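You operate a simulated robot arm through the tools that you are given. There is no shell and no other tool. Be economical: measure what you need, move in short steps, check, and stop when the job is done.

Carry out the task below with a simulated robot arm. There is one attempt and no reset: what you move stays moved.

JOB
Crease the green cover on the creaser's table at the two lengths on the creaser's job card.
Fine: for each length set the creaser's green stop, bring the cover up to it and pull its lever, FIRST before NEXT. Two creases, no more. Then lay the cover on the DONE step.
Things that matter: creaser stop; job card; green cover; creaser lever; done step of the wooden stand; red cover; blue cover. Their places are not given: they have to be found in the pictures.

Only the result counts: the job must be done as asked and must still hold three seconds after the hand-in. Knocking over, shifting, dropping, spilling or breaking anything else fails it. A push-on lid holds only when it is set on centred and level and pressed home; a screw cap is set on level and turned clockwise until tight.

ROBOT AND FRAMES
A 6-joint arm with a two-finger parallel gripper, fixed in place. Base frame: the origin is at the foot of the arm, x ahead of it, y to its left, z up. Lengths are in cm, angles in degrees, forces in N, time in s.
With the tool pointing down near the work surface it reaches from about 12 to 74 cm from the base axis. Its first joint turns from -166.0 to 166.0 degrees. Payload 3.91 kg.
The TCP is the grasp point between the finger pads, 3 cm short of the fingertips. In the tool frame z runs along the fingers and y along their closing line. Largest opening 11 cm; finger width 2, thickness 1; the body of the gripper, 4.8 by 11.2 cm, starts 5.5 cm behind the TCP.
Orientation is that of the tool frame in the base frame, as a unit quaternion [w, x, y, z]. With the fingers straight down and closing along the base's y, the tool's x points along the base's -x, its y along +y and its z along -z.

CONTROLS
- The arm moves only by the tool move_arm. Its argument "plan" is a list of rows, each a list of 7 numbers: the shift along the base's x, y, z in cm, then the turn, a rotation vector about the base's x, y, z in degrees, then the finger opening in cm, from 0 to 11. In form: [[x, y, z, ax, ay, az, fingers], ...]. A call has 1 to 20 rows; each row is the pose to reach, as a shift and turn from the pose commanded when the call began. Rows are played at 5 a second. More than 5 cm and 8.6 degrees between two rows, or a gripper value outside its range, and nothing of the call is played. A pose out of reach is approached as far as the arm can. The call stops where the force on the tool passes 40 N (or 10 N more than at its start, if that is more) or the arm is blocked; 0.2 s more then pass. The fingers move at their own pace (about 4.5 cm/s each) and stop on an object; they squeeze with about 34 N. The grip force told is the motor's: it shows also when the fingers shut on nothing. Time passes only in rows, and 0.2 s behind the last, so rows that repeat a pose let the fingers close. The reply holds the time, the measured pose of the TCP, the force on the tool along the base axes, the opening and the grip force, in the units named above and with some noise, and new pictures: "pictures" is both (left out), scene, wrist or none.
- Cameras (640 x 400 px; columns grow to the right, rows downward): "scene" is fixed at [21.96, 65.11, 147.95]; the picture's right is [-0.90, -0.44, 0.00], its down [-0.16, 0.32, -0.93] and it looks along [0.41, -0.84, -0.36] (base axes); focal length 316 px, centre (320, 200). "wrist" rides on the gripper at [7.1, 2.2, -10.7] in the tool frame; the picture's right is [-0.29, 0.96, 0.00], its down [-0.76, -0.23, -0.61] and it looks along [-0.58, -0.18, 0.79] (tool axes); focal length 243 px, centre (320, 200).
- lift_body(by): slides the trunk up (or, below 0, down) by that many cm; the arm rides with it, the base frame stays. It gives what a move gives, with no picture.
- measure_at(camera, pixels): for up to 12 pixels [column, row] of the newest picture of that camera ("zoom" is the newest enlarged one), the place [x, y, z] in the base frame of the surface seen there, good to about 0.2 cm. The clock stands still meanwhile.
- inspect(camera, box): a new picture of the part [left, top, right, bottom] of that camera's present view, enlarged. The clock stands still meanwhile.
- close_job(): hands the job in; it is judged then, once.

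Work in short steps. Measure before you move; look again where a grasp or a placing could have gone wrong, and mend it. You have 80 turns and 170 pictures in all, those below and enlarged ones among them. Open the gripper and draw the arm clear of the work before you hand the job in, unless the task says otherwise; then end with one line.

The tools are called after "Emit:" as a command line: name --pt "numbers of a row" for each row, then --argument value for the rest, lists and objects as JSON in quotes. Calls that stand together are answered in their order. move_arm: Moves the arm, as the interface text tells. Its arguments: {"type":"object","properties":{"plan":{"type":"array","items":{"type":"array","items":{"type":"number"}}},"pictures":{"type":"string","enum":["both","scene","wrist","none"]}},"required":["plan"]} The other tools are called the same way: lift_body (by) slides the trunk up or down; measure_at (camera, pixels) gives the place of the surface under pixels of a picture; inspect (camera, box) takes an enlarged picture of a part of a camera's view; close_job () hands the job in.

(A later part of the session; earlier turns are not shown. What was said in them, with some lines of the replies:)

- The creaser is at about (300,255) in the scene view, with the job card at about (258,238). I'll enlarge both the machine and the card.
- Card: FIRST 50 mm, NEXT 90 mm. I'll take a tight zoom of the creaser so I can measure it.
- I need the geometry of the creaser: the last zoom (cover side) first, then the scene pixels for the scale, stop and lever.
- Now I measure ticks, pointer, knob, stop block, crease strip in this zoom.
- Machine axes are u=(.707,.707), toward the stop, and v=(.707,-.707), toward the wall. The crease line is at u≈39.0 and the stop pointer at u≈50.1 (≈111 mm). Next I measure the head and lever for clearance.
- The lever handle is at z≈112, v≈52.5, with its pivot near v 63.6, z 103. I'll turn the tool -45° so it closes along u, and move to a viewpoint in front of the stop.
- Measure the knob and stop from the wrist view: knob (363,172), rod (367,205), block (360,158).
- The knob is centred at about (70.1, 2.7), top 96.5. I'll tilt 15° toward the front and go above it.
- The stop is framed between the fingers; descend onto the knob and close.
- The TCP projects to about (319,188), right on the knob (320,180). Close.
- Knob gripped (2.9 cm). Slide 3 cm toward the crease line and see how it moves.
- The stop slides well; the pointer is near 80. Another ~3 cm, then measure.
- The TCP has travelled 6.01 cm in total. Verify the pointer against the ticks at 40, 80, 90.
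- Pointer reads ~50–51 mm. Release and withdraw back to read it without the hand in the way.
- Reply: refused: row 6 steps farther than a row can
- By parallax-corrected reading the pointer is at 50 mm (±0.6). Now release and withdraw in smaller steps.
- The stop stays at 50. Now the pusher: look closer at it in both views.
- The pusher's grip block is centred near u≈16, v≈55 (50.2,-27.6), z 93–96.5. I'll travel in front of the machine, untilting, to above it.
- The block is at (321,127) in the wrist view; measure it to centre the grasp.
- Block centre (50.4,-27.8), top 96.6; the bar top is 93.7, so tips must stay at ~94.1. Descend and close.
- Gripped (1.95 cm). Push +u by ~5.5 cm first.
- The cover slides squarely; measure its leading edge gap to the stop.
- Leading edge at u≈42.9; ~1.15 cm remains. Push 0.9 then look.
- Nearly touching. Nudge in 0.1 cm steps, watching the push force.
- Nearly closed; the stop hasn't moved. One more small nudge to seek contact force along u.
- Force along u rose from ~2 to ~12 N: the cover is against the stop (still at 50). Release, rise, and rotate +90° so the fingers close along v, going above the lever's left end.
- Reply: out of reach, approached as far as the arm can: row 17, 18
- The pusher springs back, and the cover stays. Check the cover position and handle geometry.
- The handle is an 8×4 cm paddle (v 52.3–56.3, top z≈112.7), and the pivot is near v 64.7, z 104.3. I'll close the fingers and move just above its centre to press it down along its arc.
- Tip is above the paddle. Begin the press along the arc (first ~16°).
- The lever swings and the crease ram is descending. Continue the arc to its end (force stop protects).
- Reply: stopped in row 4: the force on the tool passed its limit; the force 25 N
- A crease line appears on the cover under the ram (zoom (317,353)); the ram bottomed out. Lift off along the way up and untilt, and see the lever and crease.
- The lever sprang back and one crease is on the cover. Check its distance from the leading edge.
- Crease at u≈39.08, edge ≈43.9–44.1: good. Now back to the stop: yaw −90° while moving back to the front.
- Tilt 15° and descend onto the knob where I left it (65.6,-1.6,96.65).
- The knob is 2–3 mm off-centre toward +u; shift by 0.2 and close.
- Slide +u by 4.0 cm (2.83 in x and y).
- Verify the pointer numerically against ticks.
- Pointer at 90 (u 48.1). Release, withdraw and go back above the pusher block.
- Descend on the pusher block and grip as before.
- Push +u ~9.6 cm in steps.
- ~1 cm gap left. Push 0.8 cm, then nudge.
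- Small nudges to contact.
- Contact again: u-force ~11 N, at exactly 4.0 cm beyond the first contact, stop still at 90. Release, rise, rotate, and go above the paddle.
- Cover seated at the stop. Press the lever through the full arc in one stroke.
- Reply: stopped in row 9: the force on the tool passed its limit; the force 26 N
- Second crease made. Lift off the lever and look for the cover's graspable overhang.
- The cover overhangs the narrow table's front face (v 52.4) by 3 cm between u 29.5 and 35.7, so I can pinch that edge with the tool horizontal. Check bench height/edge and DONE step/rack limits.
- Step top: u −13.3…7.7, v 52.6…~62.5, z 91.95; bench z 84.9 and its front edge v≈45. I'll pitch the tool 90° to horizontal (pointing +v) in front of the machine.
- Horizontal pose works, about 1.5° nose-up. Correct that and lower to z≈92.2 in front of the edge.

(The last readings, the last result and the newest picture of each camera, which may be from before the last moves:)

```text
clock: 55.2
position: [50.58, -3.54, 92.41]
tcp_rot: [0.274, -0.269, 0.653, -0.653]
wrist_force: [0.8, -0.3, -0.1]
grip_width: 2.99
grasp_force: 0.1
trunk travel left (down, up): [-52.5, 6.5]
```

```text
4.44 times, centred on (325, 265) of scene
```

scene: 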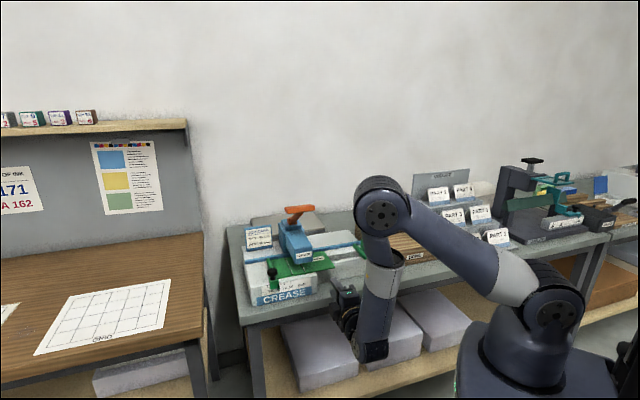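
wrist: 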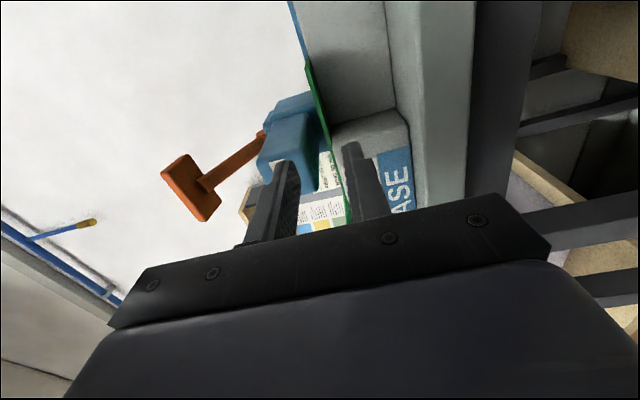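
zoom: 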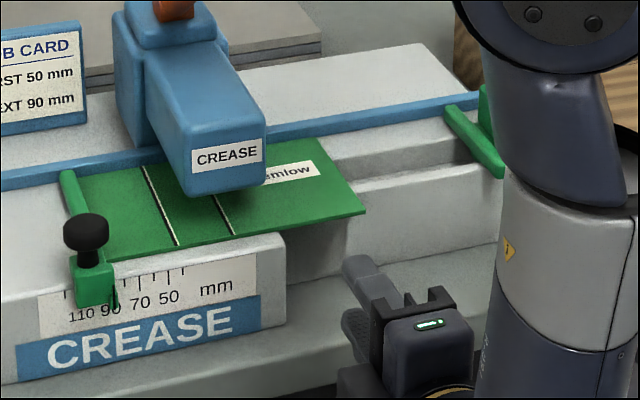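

Aligned: TCP u 33.3, v 38.3, z 92.4. Advance 9.7 cm along +v at z 92.1 so the fingertips overlap the edge by ~1.6 cm.

Emit:
move_arm --pt "1.7 -1.7 -0.3 0 0 0 3" --pt "3.4 -3.4 -0.3 0 0 0 3" --pt "5.1 -5.1 -0.3 0 0 0 3" --pt "6 -6 -0.3 0 0 0 3" --pt "6.86 -6.86 -0.3 0 0 0 3" --pt "6.86 -6.86 -0.3 0 0 0 3"

Emit:
inspect --camera "scene" --box '[270, 220, 380, 310]'

Emit:
inspect --camera "wrist" --box '[220, 60, 440, 250]'

```text
clock: 56.6
position: [57.52, -10.42, 92.12]
tcp_rot: [0.273, -0.269, 0.654, -0.652]
wrist_force: [-0.2, -0.1, -0.5]
grip_width: 3.0
grasp_force: 0.0
trunk travel left (down, up): [-52.5, 6.5]
```

scene: 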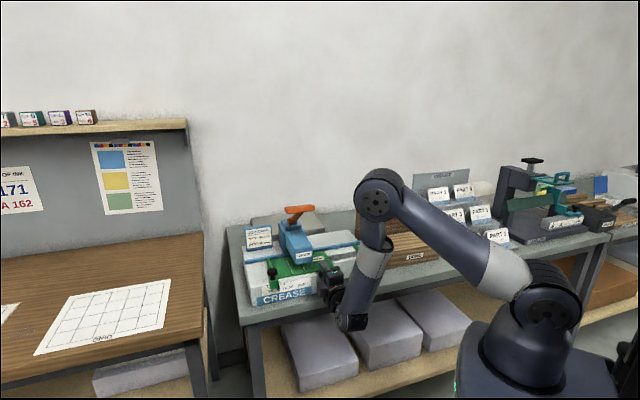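
wrist: 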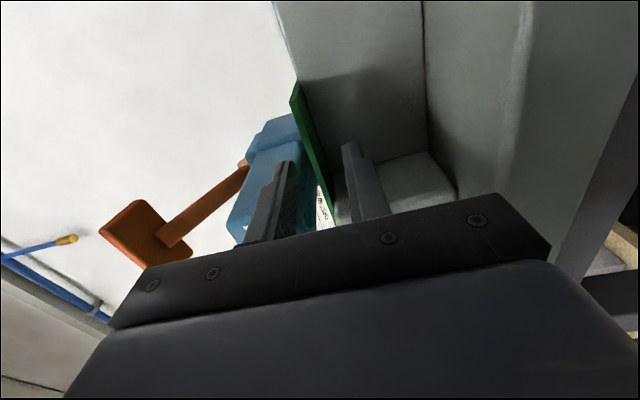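

```text
4.44 times, centred on (325, 265) of scene
```

zoom: 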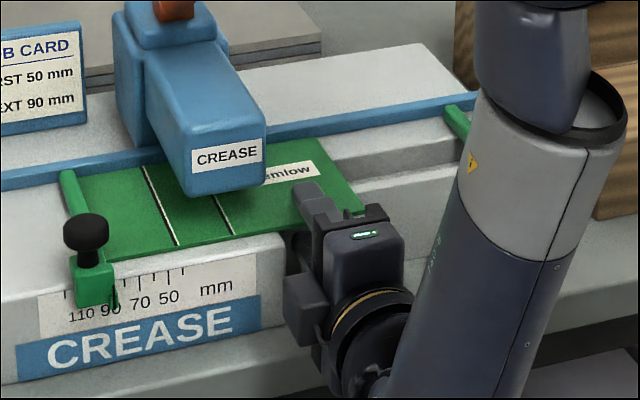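

```text
2.11 times, centred on (330, 155) of wrist
```

zoom: 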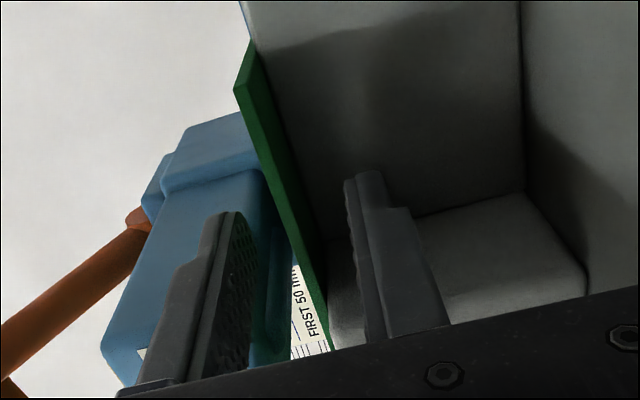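

The cover lies between the fingers, well centred. Close.

Emit:
move_arm --pt "0 0 0 0 0 0 1.2" --pt "0 0 0 0 0 0 0" --pt "0 0 0 0 0 0 0" --pt "0 0 0 0 0 0 0" --pt "0 0 0 0 0 0 0" --pictures "wrist"

```text
clock: 57.8
position: [57.66, -10.34, 92.11]
tcp_rot: [0.274, -0.269, 0.653, -0.652]
wrist_force: [1.3, -0.5, 6.0]
grip_width: 0.29
grasp_force: 33.7
trunk travel left (down, up): [-52.5, 6.5]
```

wrist: 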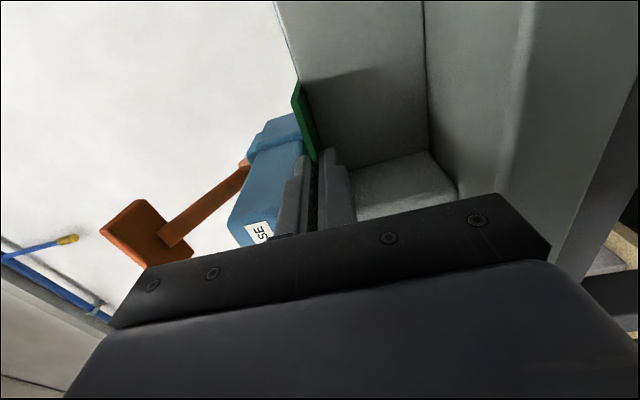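

Gripped (0.29 cm). Lift 0.6 cm and slide −u 3 cm clear of the stop.

Emit:
move_arm --pt "0 0 0.3 0 0 0 0" --pt "0 0 0.7 0 0 0 0" --pt "-0.7 -0.7 0.7 0 0 0 0" --pt "-1.4 -1.4 0.7 0 0 0 0" --pt "-2.1 -2.1 0.7 0 0 0 0" --pt "-2.1 -2.1 0.7 0 0 0 0"

Emit:
inspect --camera "scene" --box '[250, 220, 370, 310]'

```text
clock: 59.2
position: [55.62, -12.41, 92.78]
tcp_rot: [0.274, -0.269, 0.654, -0.652]
wrist_force: [-0.3, -0.7, -0.2]
grip_width: 0.3
grasp_force: 33.8
trunk travel left (down, up): [-52.5, 6.5]
```

scene: 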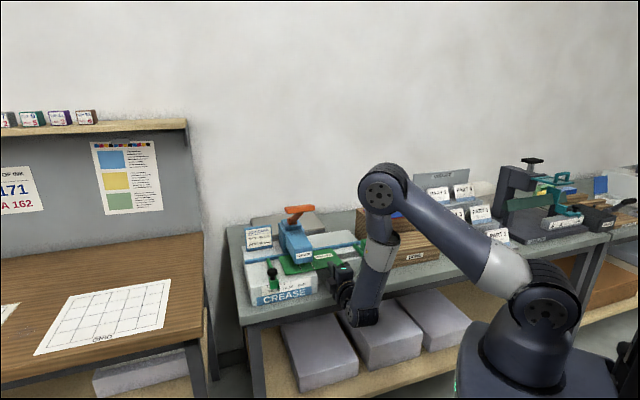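
wrist: 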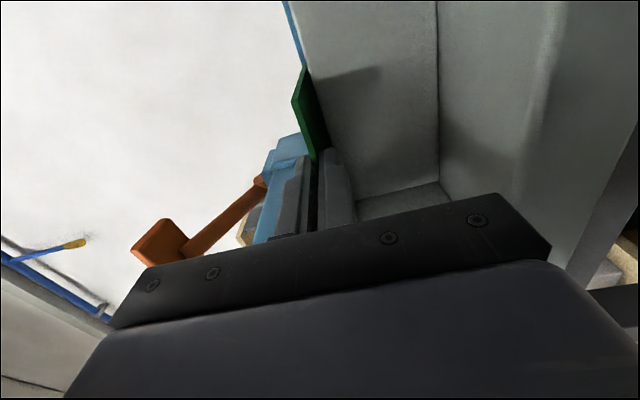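

```text
4.44 times, centred on (310, 265) of scene
```

zoom: 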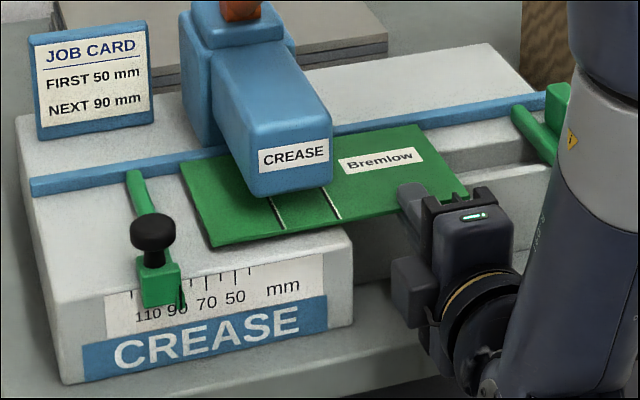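

Cover held level with both creases visible. Withdraw 13 cm toward the front, then raise.

Emit:
move_arm --pt "-1.8 1.8 0.2 0 0 0 0" --pt "-3.6 3.6 0.3 0 0 0 0" --pt "-5.4 5.4 0.4 0 0 0 0" --pt "-7.2 7.2 0.5 0 0 0 0" --pt "-9 9 1 0 0 0 0" --pt "-9 9 4 0 0 0 0" --pt "-9 9 8 0 0 0 0" --pt "-9 9 8 0 0 0 0"

```text
clock: 61.0
position: [46.38, -3.51, 100.81]
tcp_rot: [0.273, -0.268, 0.654, -0.652]
wrist_force: [-0.4, 0.0, -0.3]
grip_width: 0.29
grasp_force: 33.7
trunk travel left (down, up): [-52.5, 6.5]
```

scene: 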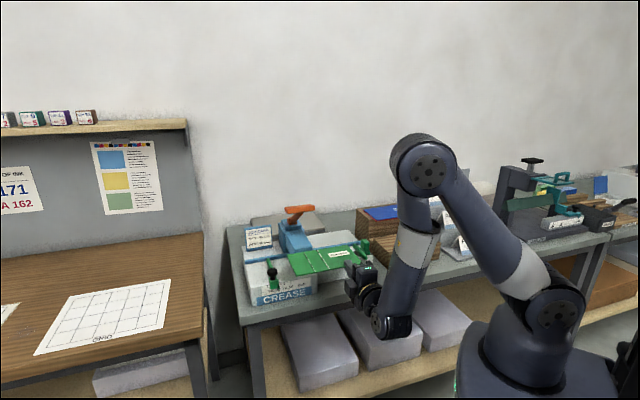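
wrist: 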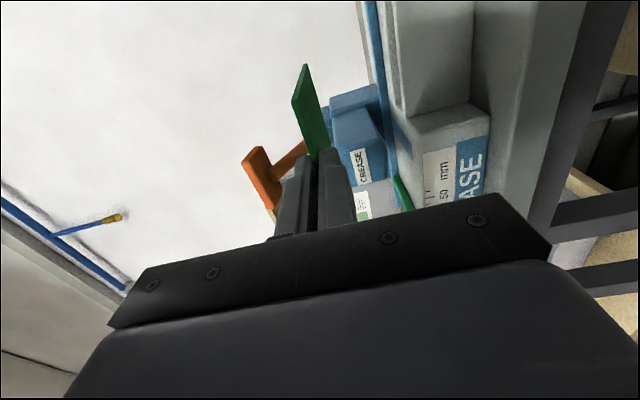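

Holding fine. Travel toward the DONE step: first −u 13 cm, then diagonally in to v 46 at z≈101.

Emit:
move_arm --pt "-2.3 -2.3 0 0 0 0 0" --pt "-4.6 -4.6 0 0 0 0 0" --pt "-6.9 -6.9 0 0 0 0 0" --pt "-9.2 -9.2 0 0 0 0 0" --pt "-10.7 -12.9 0 0 0 0 0" --pt "-12.2 -16.5 0 0 0 0 0" --pt "-13.7 -20.2 0 0 0 0 0" --pt "-15.2 -23.8 0 0 0 0 0" --pt "-15.2 -23.8 0 0 0 0 0"

```text
clock: 63.0
position: [33.66, -21.9, 100.83]
tcp_rot: [0.273, -0.268, 0.653, -0.653]
wrist_force: [0.1, -0.1, -0.4]
grip_width: 0.28
grasp_force: 33.8
out of reach, approached as far as the arm can: row 7, 8, 9
trunk travel left (down, up): [-52.5, 6.5]
```

scene: 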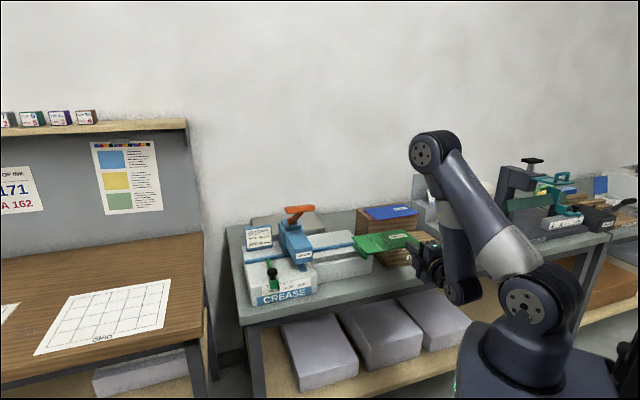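
wrist: 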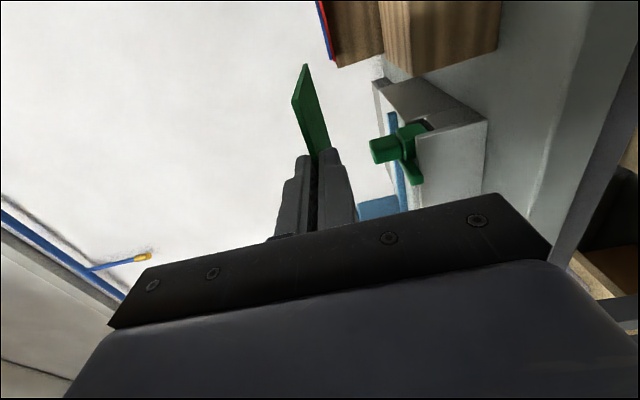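

The near-base fold limit was reached; go +v first (away from the base), then −u.

Emit:
move_arm --pt "1.9 -1.9 0 0 0 0 0" --pt "3.8 -3.8 0 0 0 0 0" --pt "5.6 -5.6 0 0 0 0 0" --pt "3.3 -7.9 0 0 0 0 0" --pt "1 -10.2 0 0 0 0 0" --pt "-1.3 -12.5 0 0 0 0 0" --pt "-3.6 -14.8 0 0 0 0 0" --pt "-6 -17.2 0 0 0 0 0" --pt "-6 -17.2 0 0 0 0 0"

```text
clock: 65.0
position: [38.15, -24.44, 100.44]
tcp_rot: [0.272, -0.266, 0.655, -0.653]
wrist_force: [0.2, 0.5, -0.4]
grip_width: 0.26
grasp_force: 34.2
out of reach, approached as far as the arm can: row 1, 2, 3, 4, 5, 6, 7, 8, 9
trunk travel left (down, up): [-52.5, 6.5]
```

scene: 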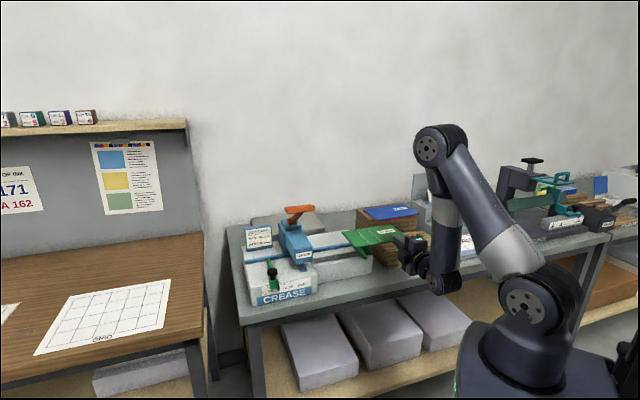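
wrist: 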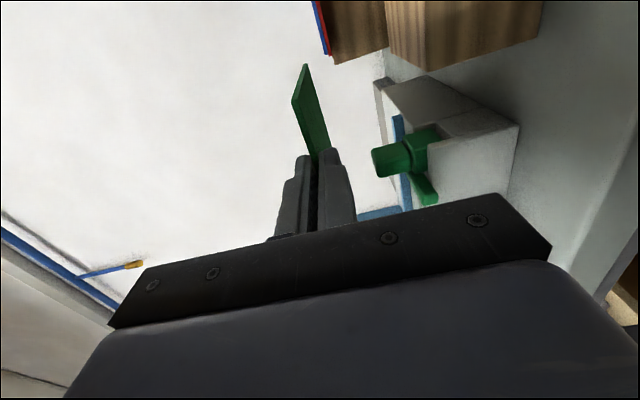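

The elbow is folded to its limit here: shoulder height ≈ wrist height. I'll raise the hand, then lower the trunk the same amount so the arm can work less folded. Raise 20 cm first.

Emit:
move_arm --pt "0 0 4 0 0 0 0" --pt "0 0 8 0 0 0 0" --pt "0 0 12 0 0 0 0" --pt "0 0 16 0 0 0 0" --pt "0 0 20 0 0 0 0" --pt "0 0 24 0 0 0 0" --pt "0 0 24 0 0 0 0"

```text
clock: 66.6
position: [38.8, -24.43, 125.21]
tcp_rot: [0.273, -0.269, 0.654, -0.653]
wrist_force: [0.5, -0.3, -0.7]
grip_width: 0.27
grasp_force: 34.2
trunk travel left (down, up): [-52.5, 6.5]
```

scene: 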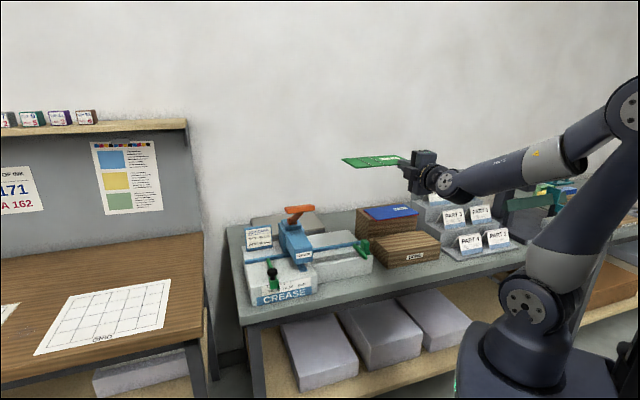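
wrist: 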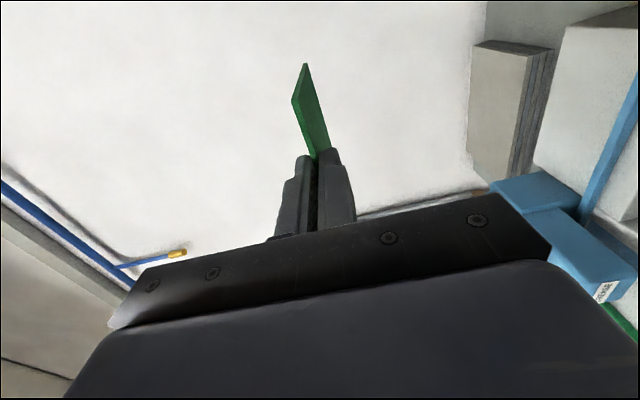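

Good posture. Translate at this height to above the DONE step (u −8.25, v 46).

Emit:
move_arm --pt "-2.4 -2.8 0 0 0 0 0" --pt "-4.8 -5.6 0 0 0 0 0" --pt "-7.3 -8.4 0 0 0 0 0" --pt "-9.7 -11.2 0 0 0 0 0" --pt "-12.1 -14 0 0 0 0 0" --pt "-12.1 -14 0 0 0 0 0" --pictures "scene"

```text
clock: 68.0
position: [35.96, -26.85, 126.47]
tcp_rot: [0.271, -0.267, 0.656, -0.652]
wrist_force: [0.0, -0.2, 0.1]
grip_width: 0.3
grasp_force: 34.0
out of reach, approached as far as the arm can: row 1, 2, 3, 4, 5, 6
trunk travel left (down, up): [-52.5, 6.5]
```

scene: 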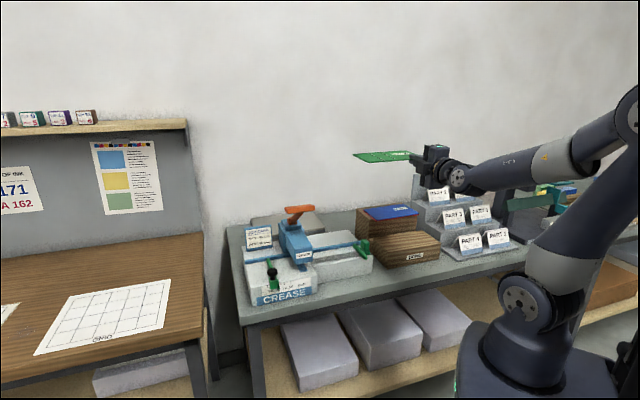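

Still limited. Measure the arm's joints to understand the constraint.

Emit:
measure_at --camera "scene" --pixels '[[457, 180], [435, 155], [530, 303], [632, 110], [580, 155], [545, 265], [490, 345], [480, 175]]'

```text
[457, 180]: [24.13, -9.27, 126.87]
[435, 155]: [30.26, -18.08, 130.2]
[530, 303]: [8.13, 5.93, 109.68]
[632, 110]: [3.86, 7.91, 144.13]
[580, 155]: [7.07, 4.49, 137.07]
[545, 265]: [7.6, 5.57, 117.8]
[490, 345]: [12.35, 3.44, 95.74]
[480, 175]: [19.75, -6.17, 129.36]
```

The tool pointing exactly along +v at the step forces the wrist past a limit, but a grip yawed ~30° should be reachable. So I'll return the cover to the creaser's narrow table, further right, and re-grip it at a yaw. First go to its front.

Emit:
move_arm --pt "1.5 3.6 -2.8 0 0 0 0" --pt "2.9 7.1 -5.6 0 0 0 0" --pt "4.3 10.6 -8.4 0 0 0 0" --pt "5.8 14.1 -11.2 0 0 0 0" --pt "7.2 17.65 -14 0 0 0 0" --pt "7.2 17.65 -18.8 0 0 0 0" --pt "7.2 17.65 -23.6 0 0 0 0" --pt "7.2 17.65 -28.4 0 0 0 0" --pt "7.2 17.65 -33.2 0 0 0 0" --pt "7.2 17.65 -33.2 0 0 0 0"

Emit:
inspect --camera "scene" --box '[260, 220, 400, 320]'

```text
clock: 70.2
position: [43.35, -9.07, 93.34]
tcp_rot: [0.273, -0.269, 0.655, -0.652]
wrist_force: [-0.6, 0.2, 0.1]
grip_width: 0.28
grasp_force: 34.1
trunk travel left (down, up): [-52.5, 6.5]
```

scene: 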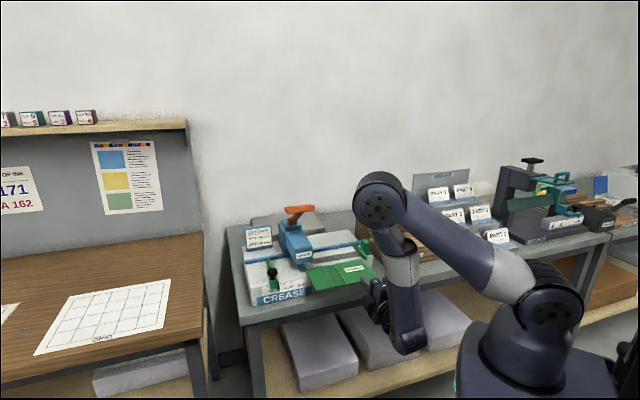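
wrist: 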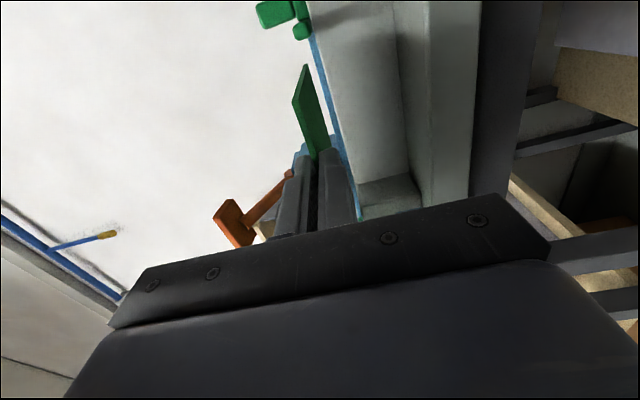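

```text
4.00 times, centred on (330, 270) of scene
```

zoom: 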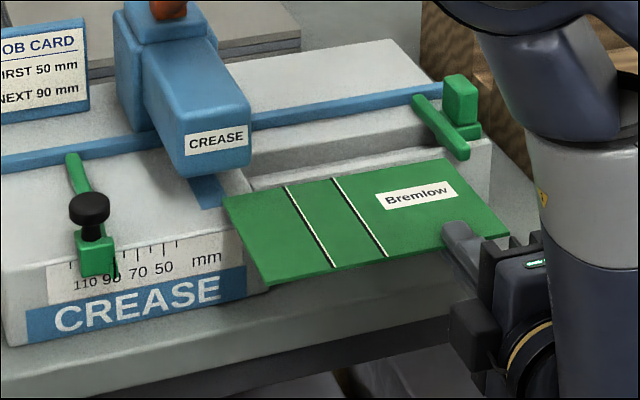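

Slide the cover in +v 10.7 cm at this height, then lower onto the table.

Emit:
move_arm --pt "1.9 -1.9 0 0 0 0 0" --pt "3.8 -3.8 0 0 0 0 0" --pt "5.7 -5.7 0 0 0 0 0" --pt "7.5 -7.5 0 0 0 0 0" --pt "7.5 -7.5 -0.6 0 0 0 0" --pt "7.5 -7.5 -1.15 0 0 0 0" --pt "7.5 -7.5 -1.15 0 0 0 0" --pictures "wrist"

Emit:
inspect --camera "scene" --box '[270, 220, 390, 310]'

```text
clock: 71.8
position: [50.73, -16.47, 92.16]
tcp_rot: [0.274, -0.269, 0.653, -0.652]
wrist_force: [-0.6, -0.6, 0.2]
grip_width: 0.3
grasp_force: 34.3
trunk travel left (down, up): [-52.5, 6.5]
```

wrist: 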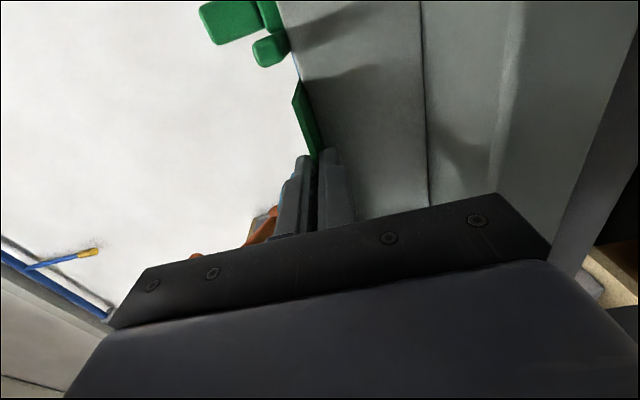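

```text
4.44 times, centred on (330, 265) of scene
```

zoom: 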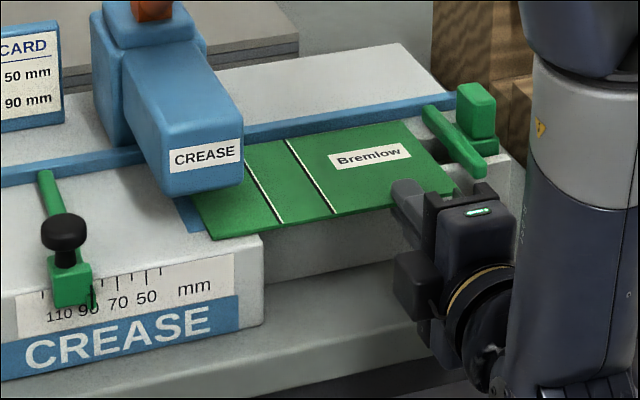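

It's resting on the table. Release, back out, yaw −30° and line up for a new grasp near the middle of the front edge.

Emit:
move_arm --pt "0 0 0 0 0 0 2" --pt "0 0 0 0 0 0 3" --pt "-2.12 2.12 0 0 0 0 3" --pt "-4.6 4.6 0 0 0 0 3" --pt "-3.18 6.0 0 0 0 -7.5 3" --pt "-1.77 7.42 0 0 0 -15 3" --pt "-0.35 8.84 0 0 0 -22.5 3" --pt "0.92 10.1 0 0 0 -30 3" --pt "2.97 8.06 0 0 0 -30 3" --pt "2.97 8.06 0 0 0 -30 3"

Emit:
inspect --camera "scene" --box '[270, 220, 390, 310]'

```text
clock: 74.0
position: [53.83, -8.21, 92.19]
tcp_rot: [0.095, -0.091, 0.701, -0.701]
wrist_force: [-0.1, 0.6, -0.4]
grip_width: 2.98
grasp_force: 0.1
trunk travel left (down, up): [-52.5, 6.5]
```

scene: 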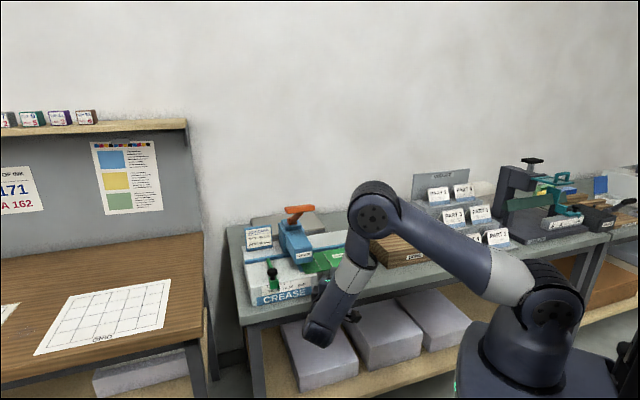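
wrist: 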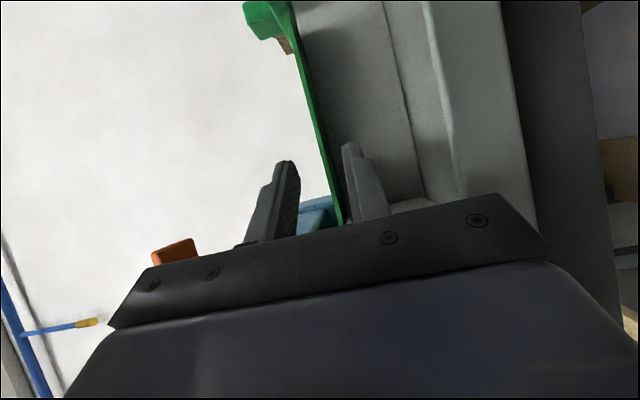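

```text
4.44 times, centred on (330, 265) of scene
```

zoom: 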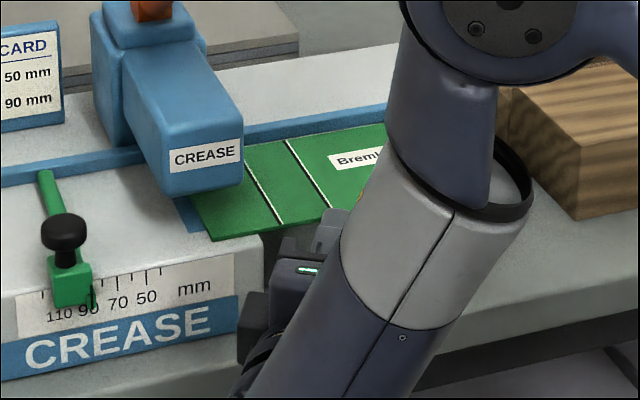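

Advance 5 cm along the finger direction and check.

Emit:
move_arm --pt "0.32 -1.2 -0.05 0 0 0 3" --pt "0.65 -2.4 -0.05 0 0 0 3" --pt "0.97 -3.6 -0.05 0 0 0 3" --pt "1.29 -4.83 -0.05 0 0 0 3" --pt "1.29 -4.83 -0.05 0 0 0 3"

Emit:
inspect --camera "wrist" --box '[220, 60, 440, 250]'

```text
clock: 75.2
position: [55.05, -13.21, 92.24]
tcp_rot: [0.095, -0.091, 0.701, -0.701]
wrist_force: [0.3, -0.7, 0.2]
grip_width: 3.02
grasp_force: 0.0
trunk travel left (down, up): [-52.5, 6.5]
```

scene: 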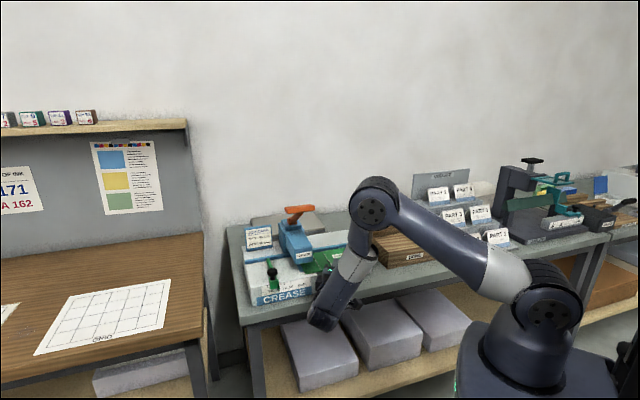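
wrist: 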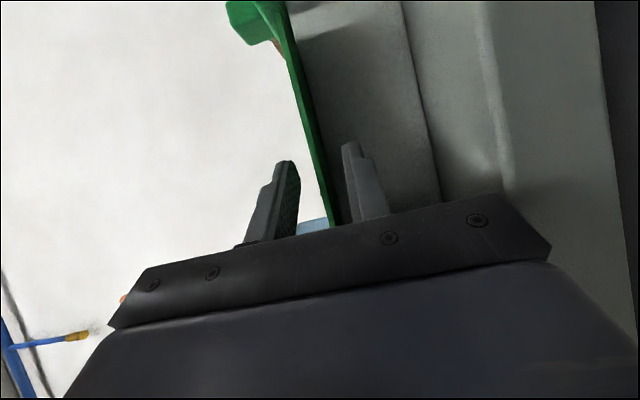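

```text
2.11 times, centred on (330, 155) of wrist
```

zoom: 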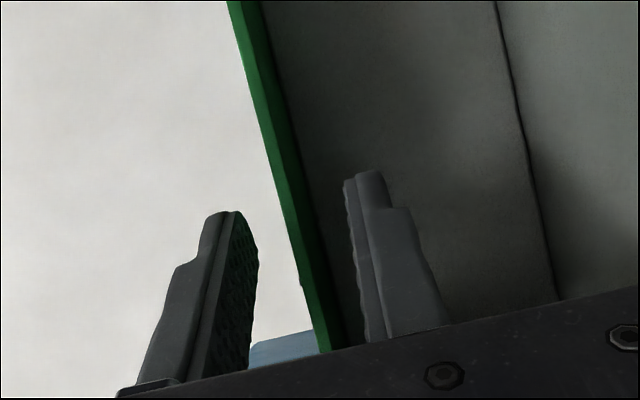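

Good straddle. Close, then lift slightly.

Emit:
move_arm --pt "0 0 0 0 0 0 1.2" --pt "0 0 0 0 0 0 0" --pt "0 0 0 0 0 0 0" --pt "0 0 0 0 0 0 0" --pt "0 0 0.4 0 0 0 0" --pt "0 0 0.8 0 0 0 0" --pt "0 0 0.8 0 0 0 0" --pictures "none"

Emit:
inspect --camera "scene" --box '[270, 220, 390, 310]'

```text
clock: 76.8
position: [54.94, -13.25, 92.89]
tcp_rot: [0.095, -0.09, 0.701, -0.701]
wrist_force: [-0.1, -0.2, -0.2]
grip_width: 0.28
grasp_force: 33.8
trunk travel left (down, up): [-52.5, 6.5]
```

```text
4.44 times, centred on (330, 265) of scene
```

zoom: 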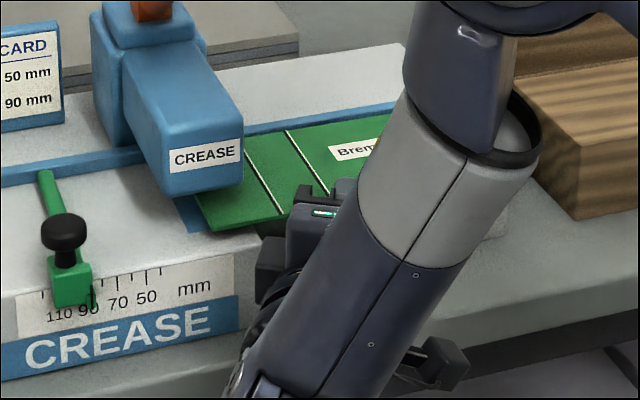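

Cover lifted. Withdraw to the front and raise.

Emit:
move_arm --pt "-0.5 -0.5 0 0 0 0 0" --pt "-2.6 1.6 0.1 0 0 0 0" --pt "-4.7 3.7 0.2 0 0 0 0" --pt "-6.8 5.8 0.4 0 0 0 0" --pt "-8.9 7.9 1 0 0 0 0" --pt "-8.9 7.9 4.5 0 0 0 0" --pt "-8.9 7.9 8.5 0 0 0 0" --pt "-8.9 7.9 8.5 0 0 0 0" --pictures "scene"

```text
clock: 78.6
position: [46.08, -5.44, 101.63]
tcp_rot: [0.095, -0.091, 0.701, -0.701]
wrist_force: [-0.4, 0.3, -0.3]
grip_width: 0.28
grasp_force: 34.4
trunk travel left (down, up): [-52.5, 6.5]
```

scene: 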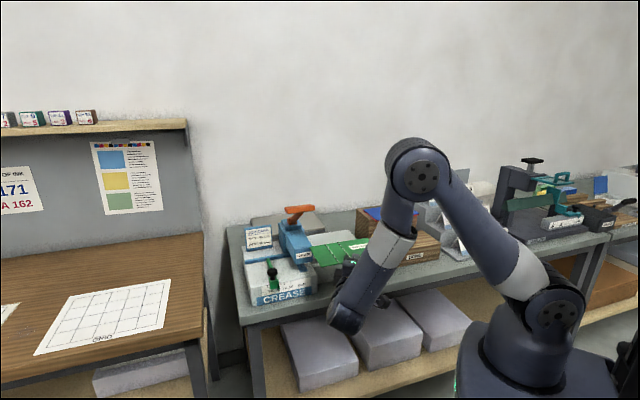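

Now move across to in front of the DONE step (u −2.7, v 47, z 101.6).

Emit:
move_arm --pt "-1.85 -3.71 0 0 0 0 0" --pt "-3.7 -7.42 0 0 0 0 0" --pt "-5.55 -11.1 0 0 0 0 0" --pt "-7.4 -14.8 0 0 0 0 0" --pt "-9.25 -18.5 0 0 0 0 0" --pt "-11.1 -22.2 0 0 0 0 0" --pt "-12.95 -26 0 0 0 0 0" --pt "-14.8 -29.7 0 0 0 0 0" --pt "-14.8 -29.7 0 0 0 0 0"

```text
clock: 80.6
position: [31.17, -35.14, 101.71]
tcp_rot: [-0.096, 0.091, -0.701, 0.701]
wrist_force: [0.4, -0.1, -0.4]
grip_width: 0.28
grasp_force: 34.0
trunk travel left (down, up): [-52.5, 6.5]
```

scene: 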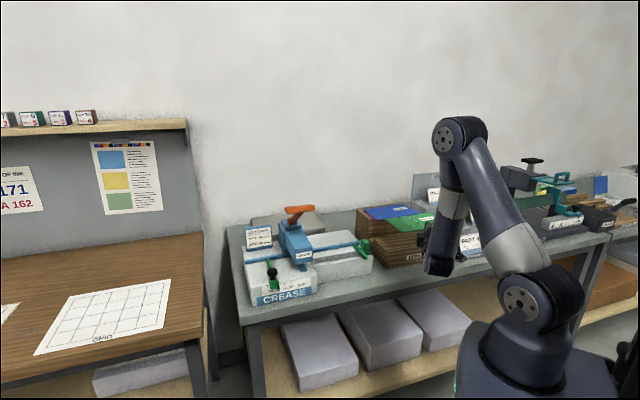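
wrist: 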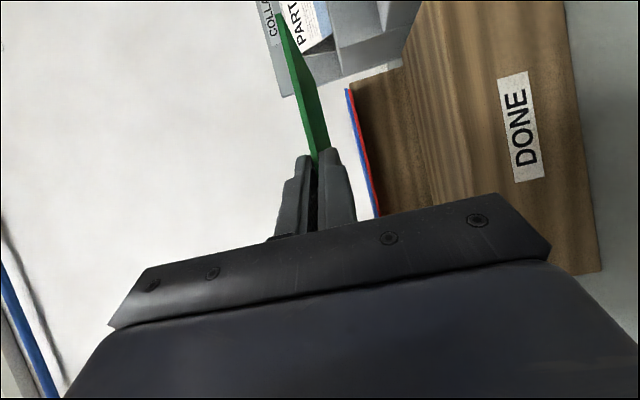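

Reached. Measure the step edges and the cover before lowering.

Emit:
inspect --camera "wrist" --box '[300, 0, 620, 280]'

Emit:
inspect --camera "scene" --box '[345, 190, 465, 280]'

```text
1.43 times, centred on (460, 140) of wrist
```

zoom: 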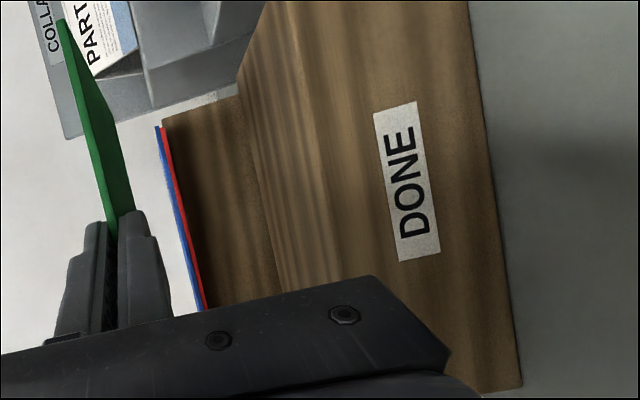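

```text
4.44 times, centred on (405, 235) of scene
```

zoom: 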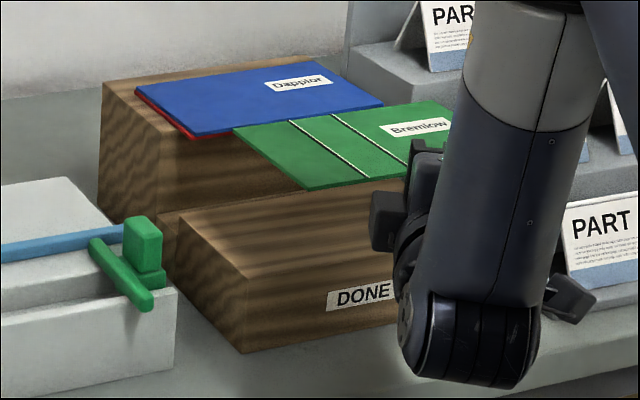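

Emit:
measure_at --camera "zoom" --pixels '[[178, 213], [205, 205], [246, 285], [305, 187], [236, 130], [270, 198], [165, 215], [190, 215], [300, 260], [184, 137], [380, 103], [175, 225]]'

```text
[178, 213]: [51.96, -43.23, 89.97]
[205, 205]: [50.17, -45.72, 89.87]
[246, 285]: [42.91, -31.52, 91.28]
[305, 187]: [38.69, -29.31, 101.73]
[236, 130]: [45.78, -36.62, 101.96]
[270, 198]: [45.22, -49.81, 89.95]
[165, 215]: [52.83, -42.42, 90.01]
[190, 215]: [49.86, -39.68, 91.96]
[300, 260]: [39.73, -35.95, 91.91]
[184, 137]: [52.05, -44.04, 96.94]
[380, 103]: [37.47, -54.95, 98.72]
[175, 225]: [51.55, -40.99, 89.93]
```

The DONE block top is z 92, v 52.6–63.3 and u −13.3–7.7; the cover is aligned above it. Move in 2 cm and lower to ~0.8 cm above.

Emit:
move_arm --pt "0.7 -0.7 -2.5 0 0 0 0" --pt "1.4 -1.4 -5 0 0 0 0" --pt "1.4 -1.4 -7 0 0 0 0" --pt "1.4 -1.4 -8.6 0 0 0 0" --pt "1.4 -1.4 -8.6 0 0 0 0"

Emit:
inspect --camera "scene" --box '[345, 190, 465, 280]'

Emit:
inspect --camera "wrist" --box '[220, 0, 540, 250]'

```text
clock: 81.8
position: [32.76, -36.39, 92.96]
tcp_rot: [-0.096, 0.089, -0.701, 0.701]
wrist_force: [-0.7, 0.2, -0.2]
grip_width: 0.31
grasp_force: 34.0
trunk travel left (down, up): [-52.5, 6.5]
```

scene: 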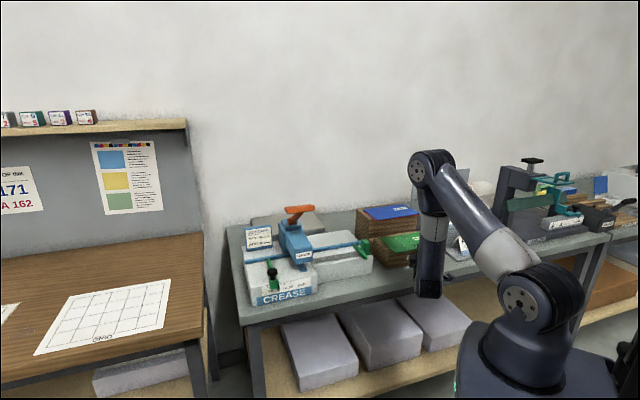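
wrist: 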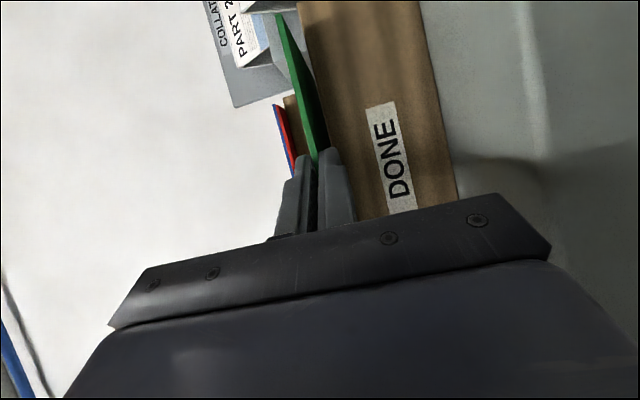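

```text
4.44 times, centred on (405, 235) of scene
```

zoom: 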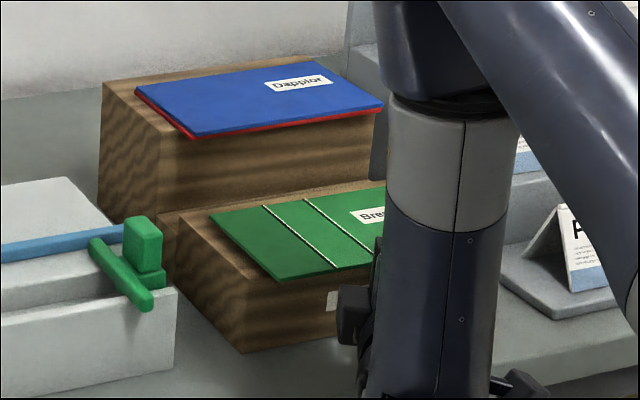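

```text
1.60 times, centred on (380, 125) of wrist
```

zoom: 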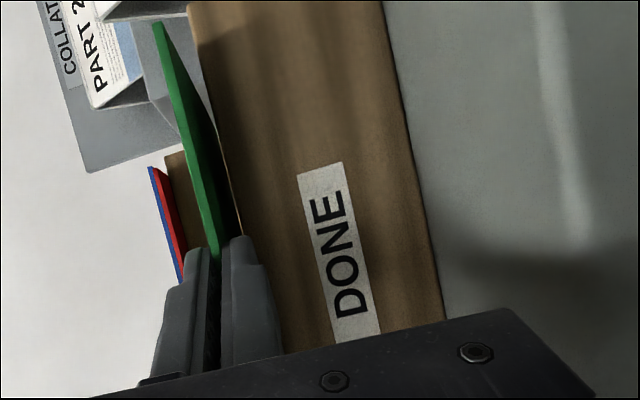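

Lower the last 0.7–0.8 cm onto the block and check force.

Emit:
move_arm --pt "0 0 -0.3 0 0 0 0" --pt "0 0 -0.55 0 0 0 0" --pt "0 0 -0.75 0 0 0 0" --pt "0 0 -0.75 0 0 0 0" --pictures "none"

Emit:
inspect --camera "wrist" --box '[220, 0, 540, 250]'

```text
clock: 82.8
position: [32.77, -36.47, 92.22]
tcp_rot: [-0.096, 0.089, -0.701, 0.701]
wrist_force: [0.6, -0.7, 3.8]
grip_width: 0.29
grasp_force: 34.4
trunk travel left (down, up): [-52.5, 6.5]
```

```text
1.60 times, centred on (380, 125) of wrist
```

zoom: 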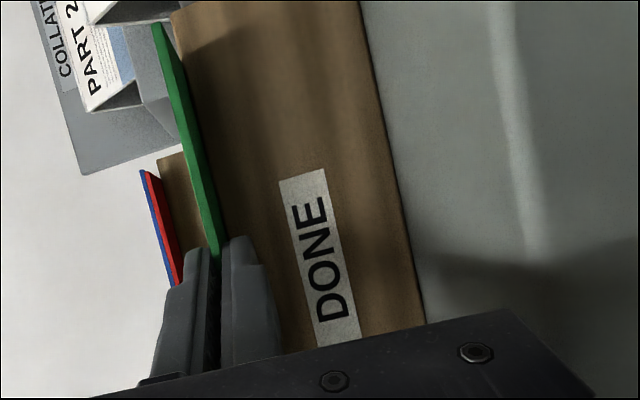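

Contact felt (+3.8 N). Open and back out along the finger direction, then close for the push-in.

Emit:
move_arm --pt "0 0 0 0 0 0 1.2" --pt "0 0 0 0 0 0 2.4" --pt "0 0 0 0 0 0 2.4" --pt "-0.5 1.9 0 0 0 0 2.4" --pt "-1 3.8 0 0 0 0 2.4" --pt "-1.3 4.8 0 0 0 0 0" --pt "-1.3 4.8 0 0 0 0 0" --pt "-1.3 4.8 0 0 0 0 0"

Emit:
inspect --camera "wrist" --box '[220, 0, 540, 250]'

Emit:
inspect --camera "scene" --box '[345, 190, 465, 280]'

```text
clock: 84.6
position: [31.33, -31.64, 92.18]
tcp_rot: [0.095, -0.091, 0.702, -0.7]
wrist_force: [-0.8, 0.4, -0.1]
grip_width: 0.0
grasp_force: 33.8
trunk travel left (down, up): [-52.5, 6.5]
```

scene: 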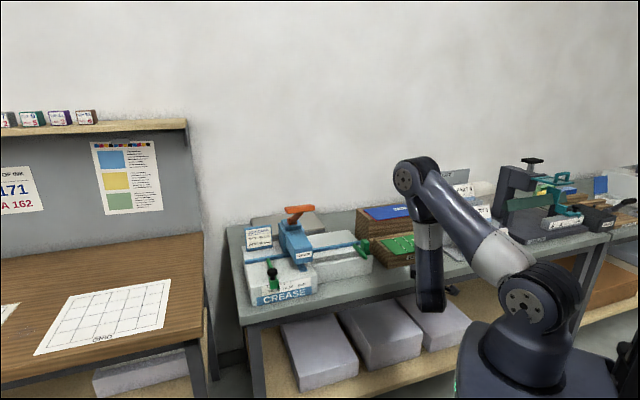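
wrist: 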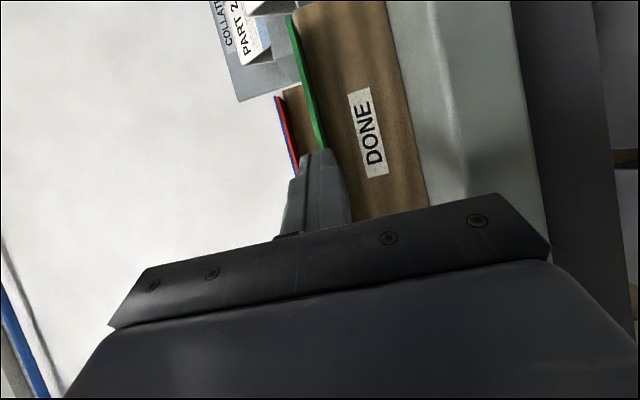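

```text
1.60 times, centred on (380, 125) of wrist
```

zoom: 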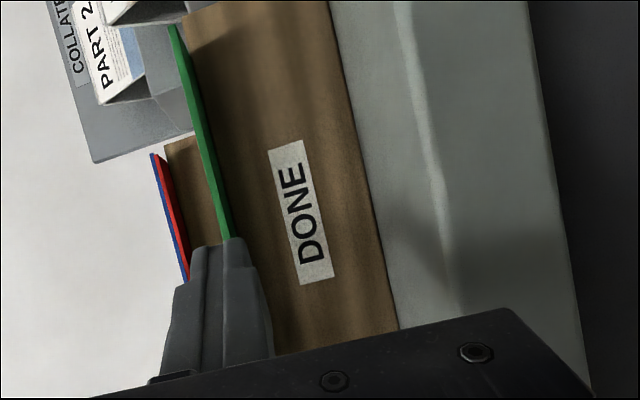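

```text
4.44 times, centred on (405, 235) of scene
5 turns are left
```

zoom: 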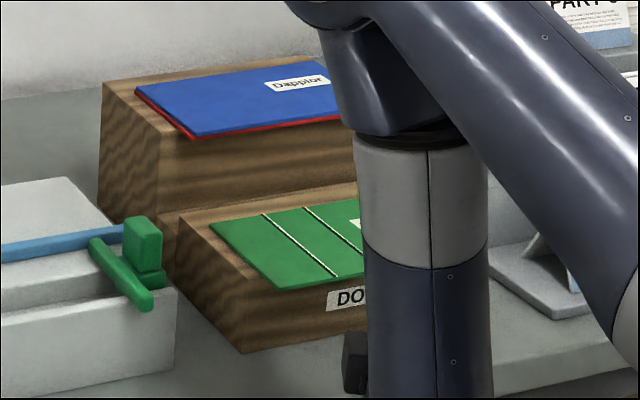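

The cover rests on the block with ~2.5 cm overhang. In one call: centre on it (−1.9 cm u), push its front edge in until flush (dv 4.8), then retreat and rise clear.

Emit:
move_arm --pt "-0.7 -0.7 0 0 0 0 0" --pt "-1.34 -1.34 0 0 0 0 0" --pt "-0.5 -2.2 0 0 0 0 0" --pt "0.2 -2.9 0 0 0 0 0" --pt "0.7 -3.4 0 0 0 0 0" --pt "1.2 -3.9 0 0 0 0 0" --pt "1.65 -4.35 0 0 0 0 0" --pt "2.0 -4.7 0 0 0 0 0" --pt "2.0 -4.7 0 0 0 0 0" --pt "0.7 -3.4 0 0 0 0 0" --pt "-1.0 -1.7 0 0 0 0 0" --pt "-2 1 3 0 0 0 0" --pt "-2 1 7 0 0 0 0" --pt "-2 1 11 0 0 0 1" --pt "-2 1 15 0 0 0 3" --pt "-2 3 19 0 0 0 5" --pt "-2 3 19 0 0 0 5"

Emit:
inspect --camera "scene" --box '[345, 190, 465, 280]'

```text
clock: 88.2
position: [29.41, -28.72, 110.8]
tcp_rot: [0.096, -0.091, 0.701, -0.701]
wrist_force: [-0.8, 1.2, -0.6]
grip_width: 5.01
grasp_force: 0.1
trunk travel left (down, up): [-52.5, 6.5]
```

scene: 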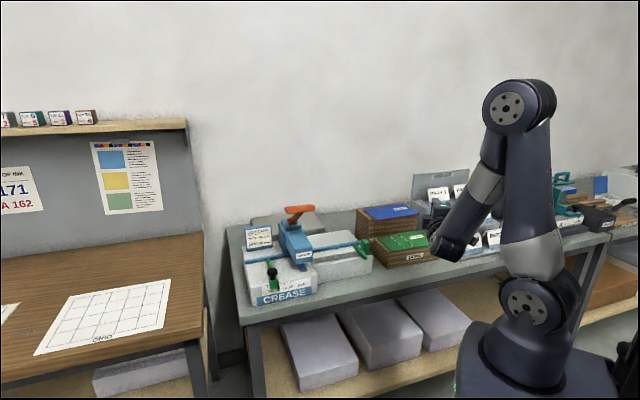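
wrist: 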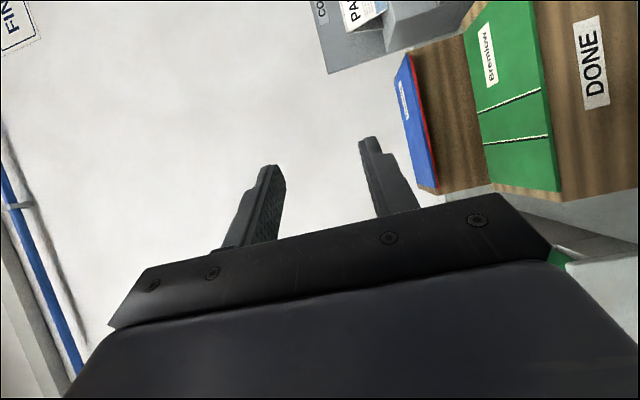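

```text
4.44 times, centred on (405, 235) of scene
4 turns are left
```

zoom: 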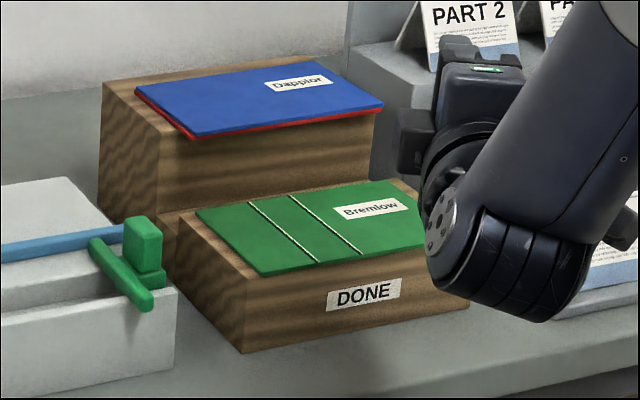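

The cover lies flush and square on the DONE step with its two creases. The red and blue covers are undisturbed, and the gripper is open and clear, so I'm handing in.

Emit:
close_job

```text
The job is handed in.
```

The green cover was creased at 50 mm and then at 90 mm, two creases only. It lies flat on the DONE step, and the job is handed in.
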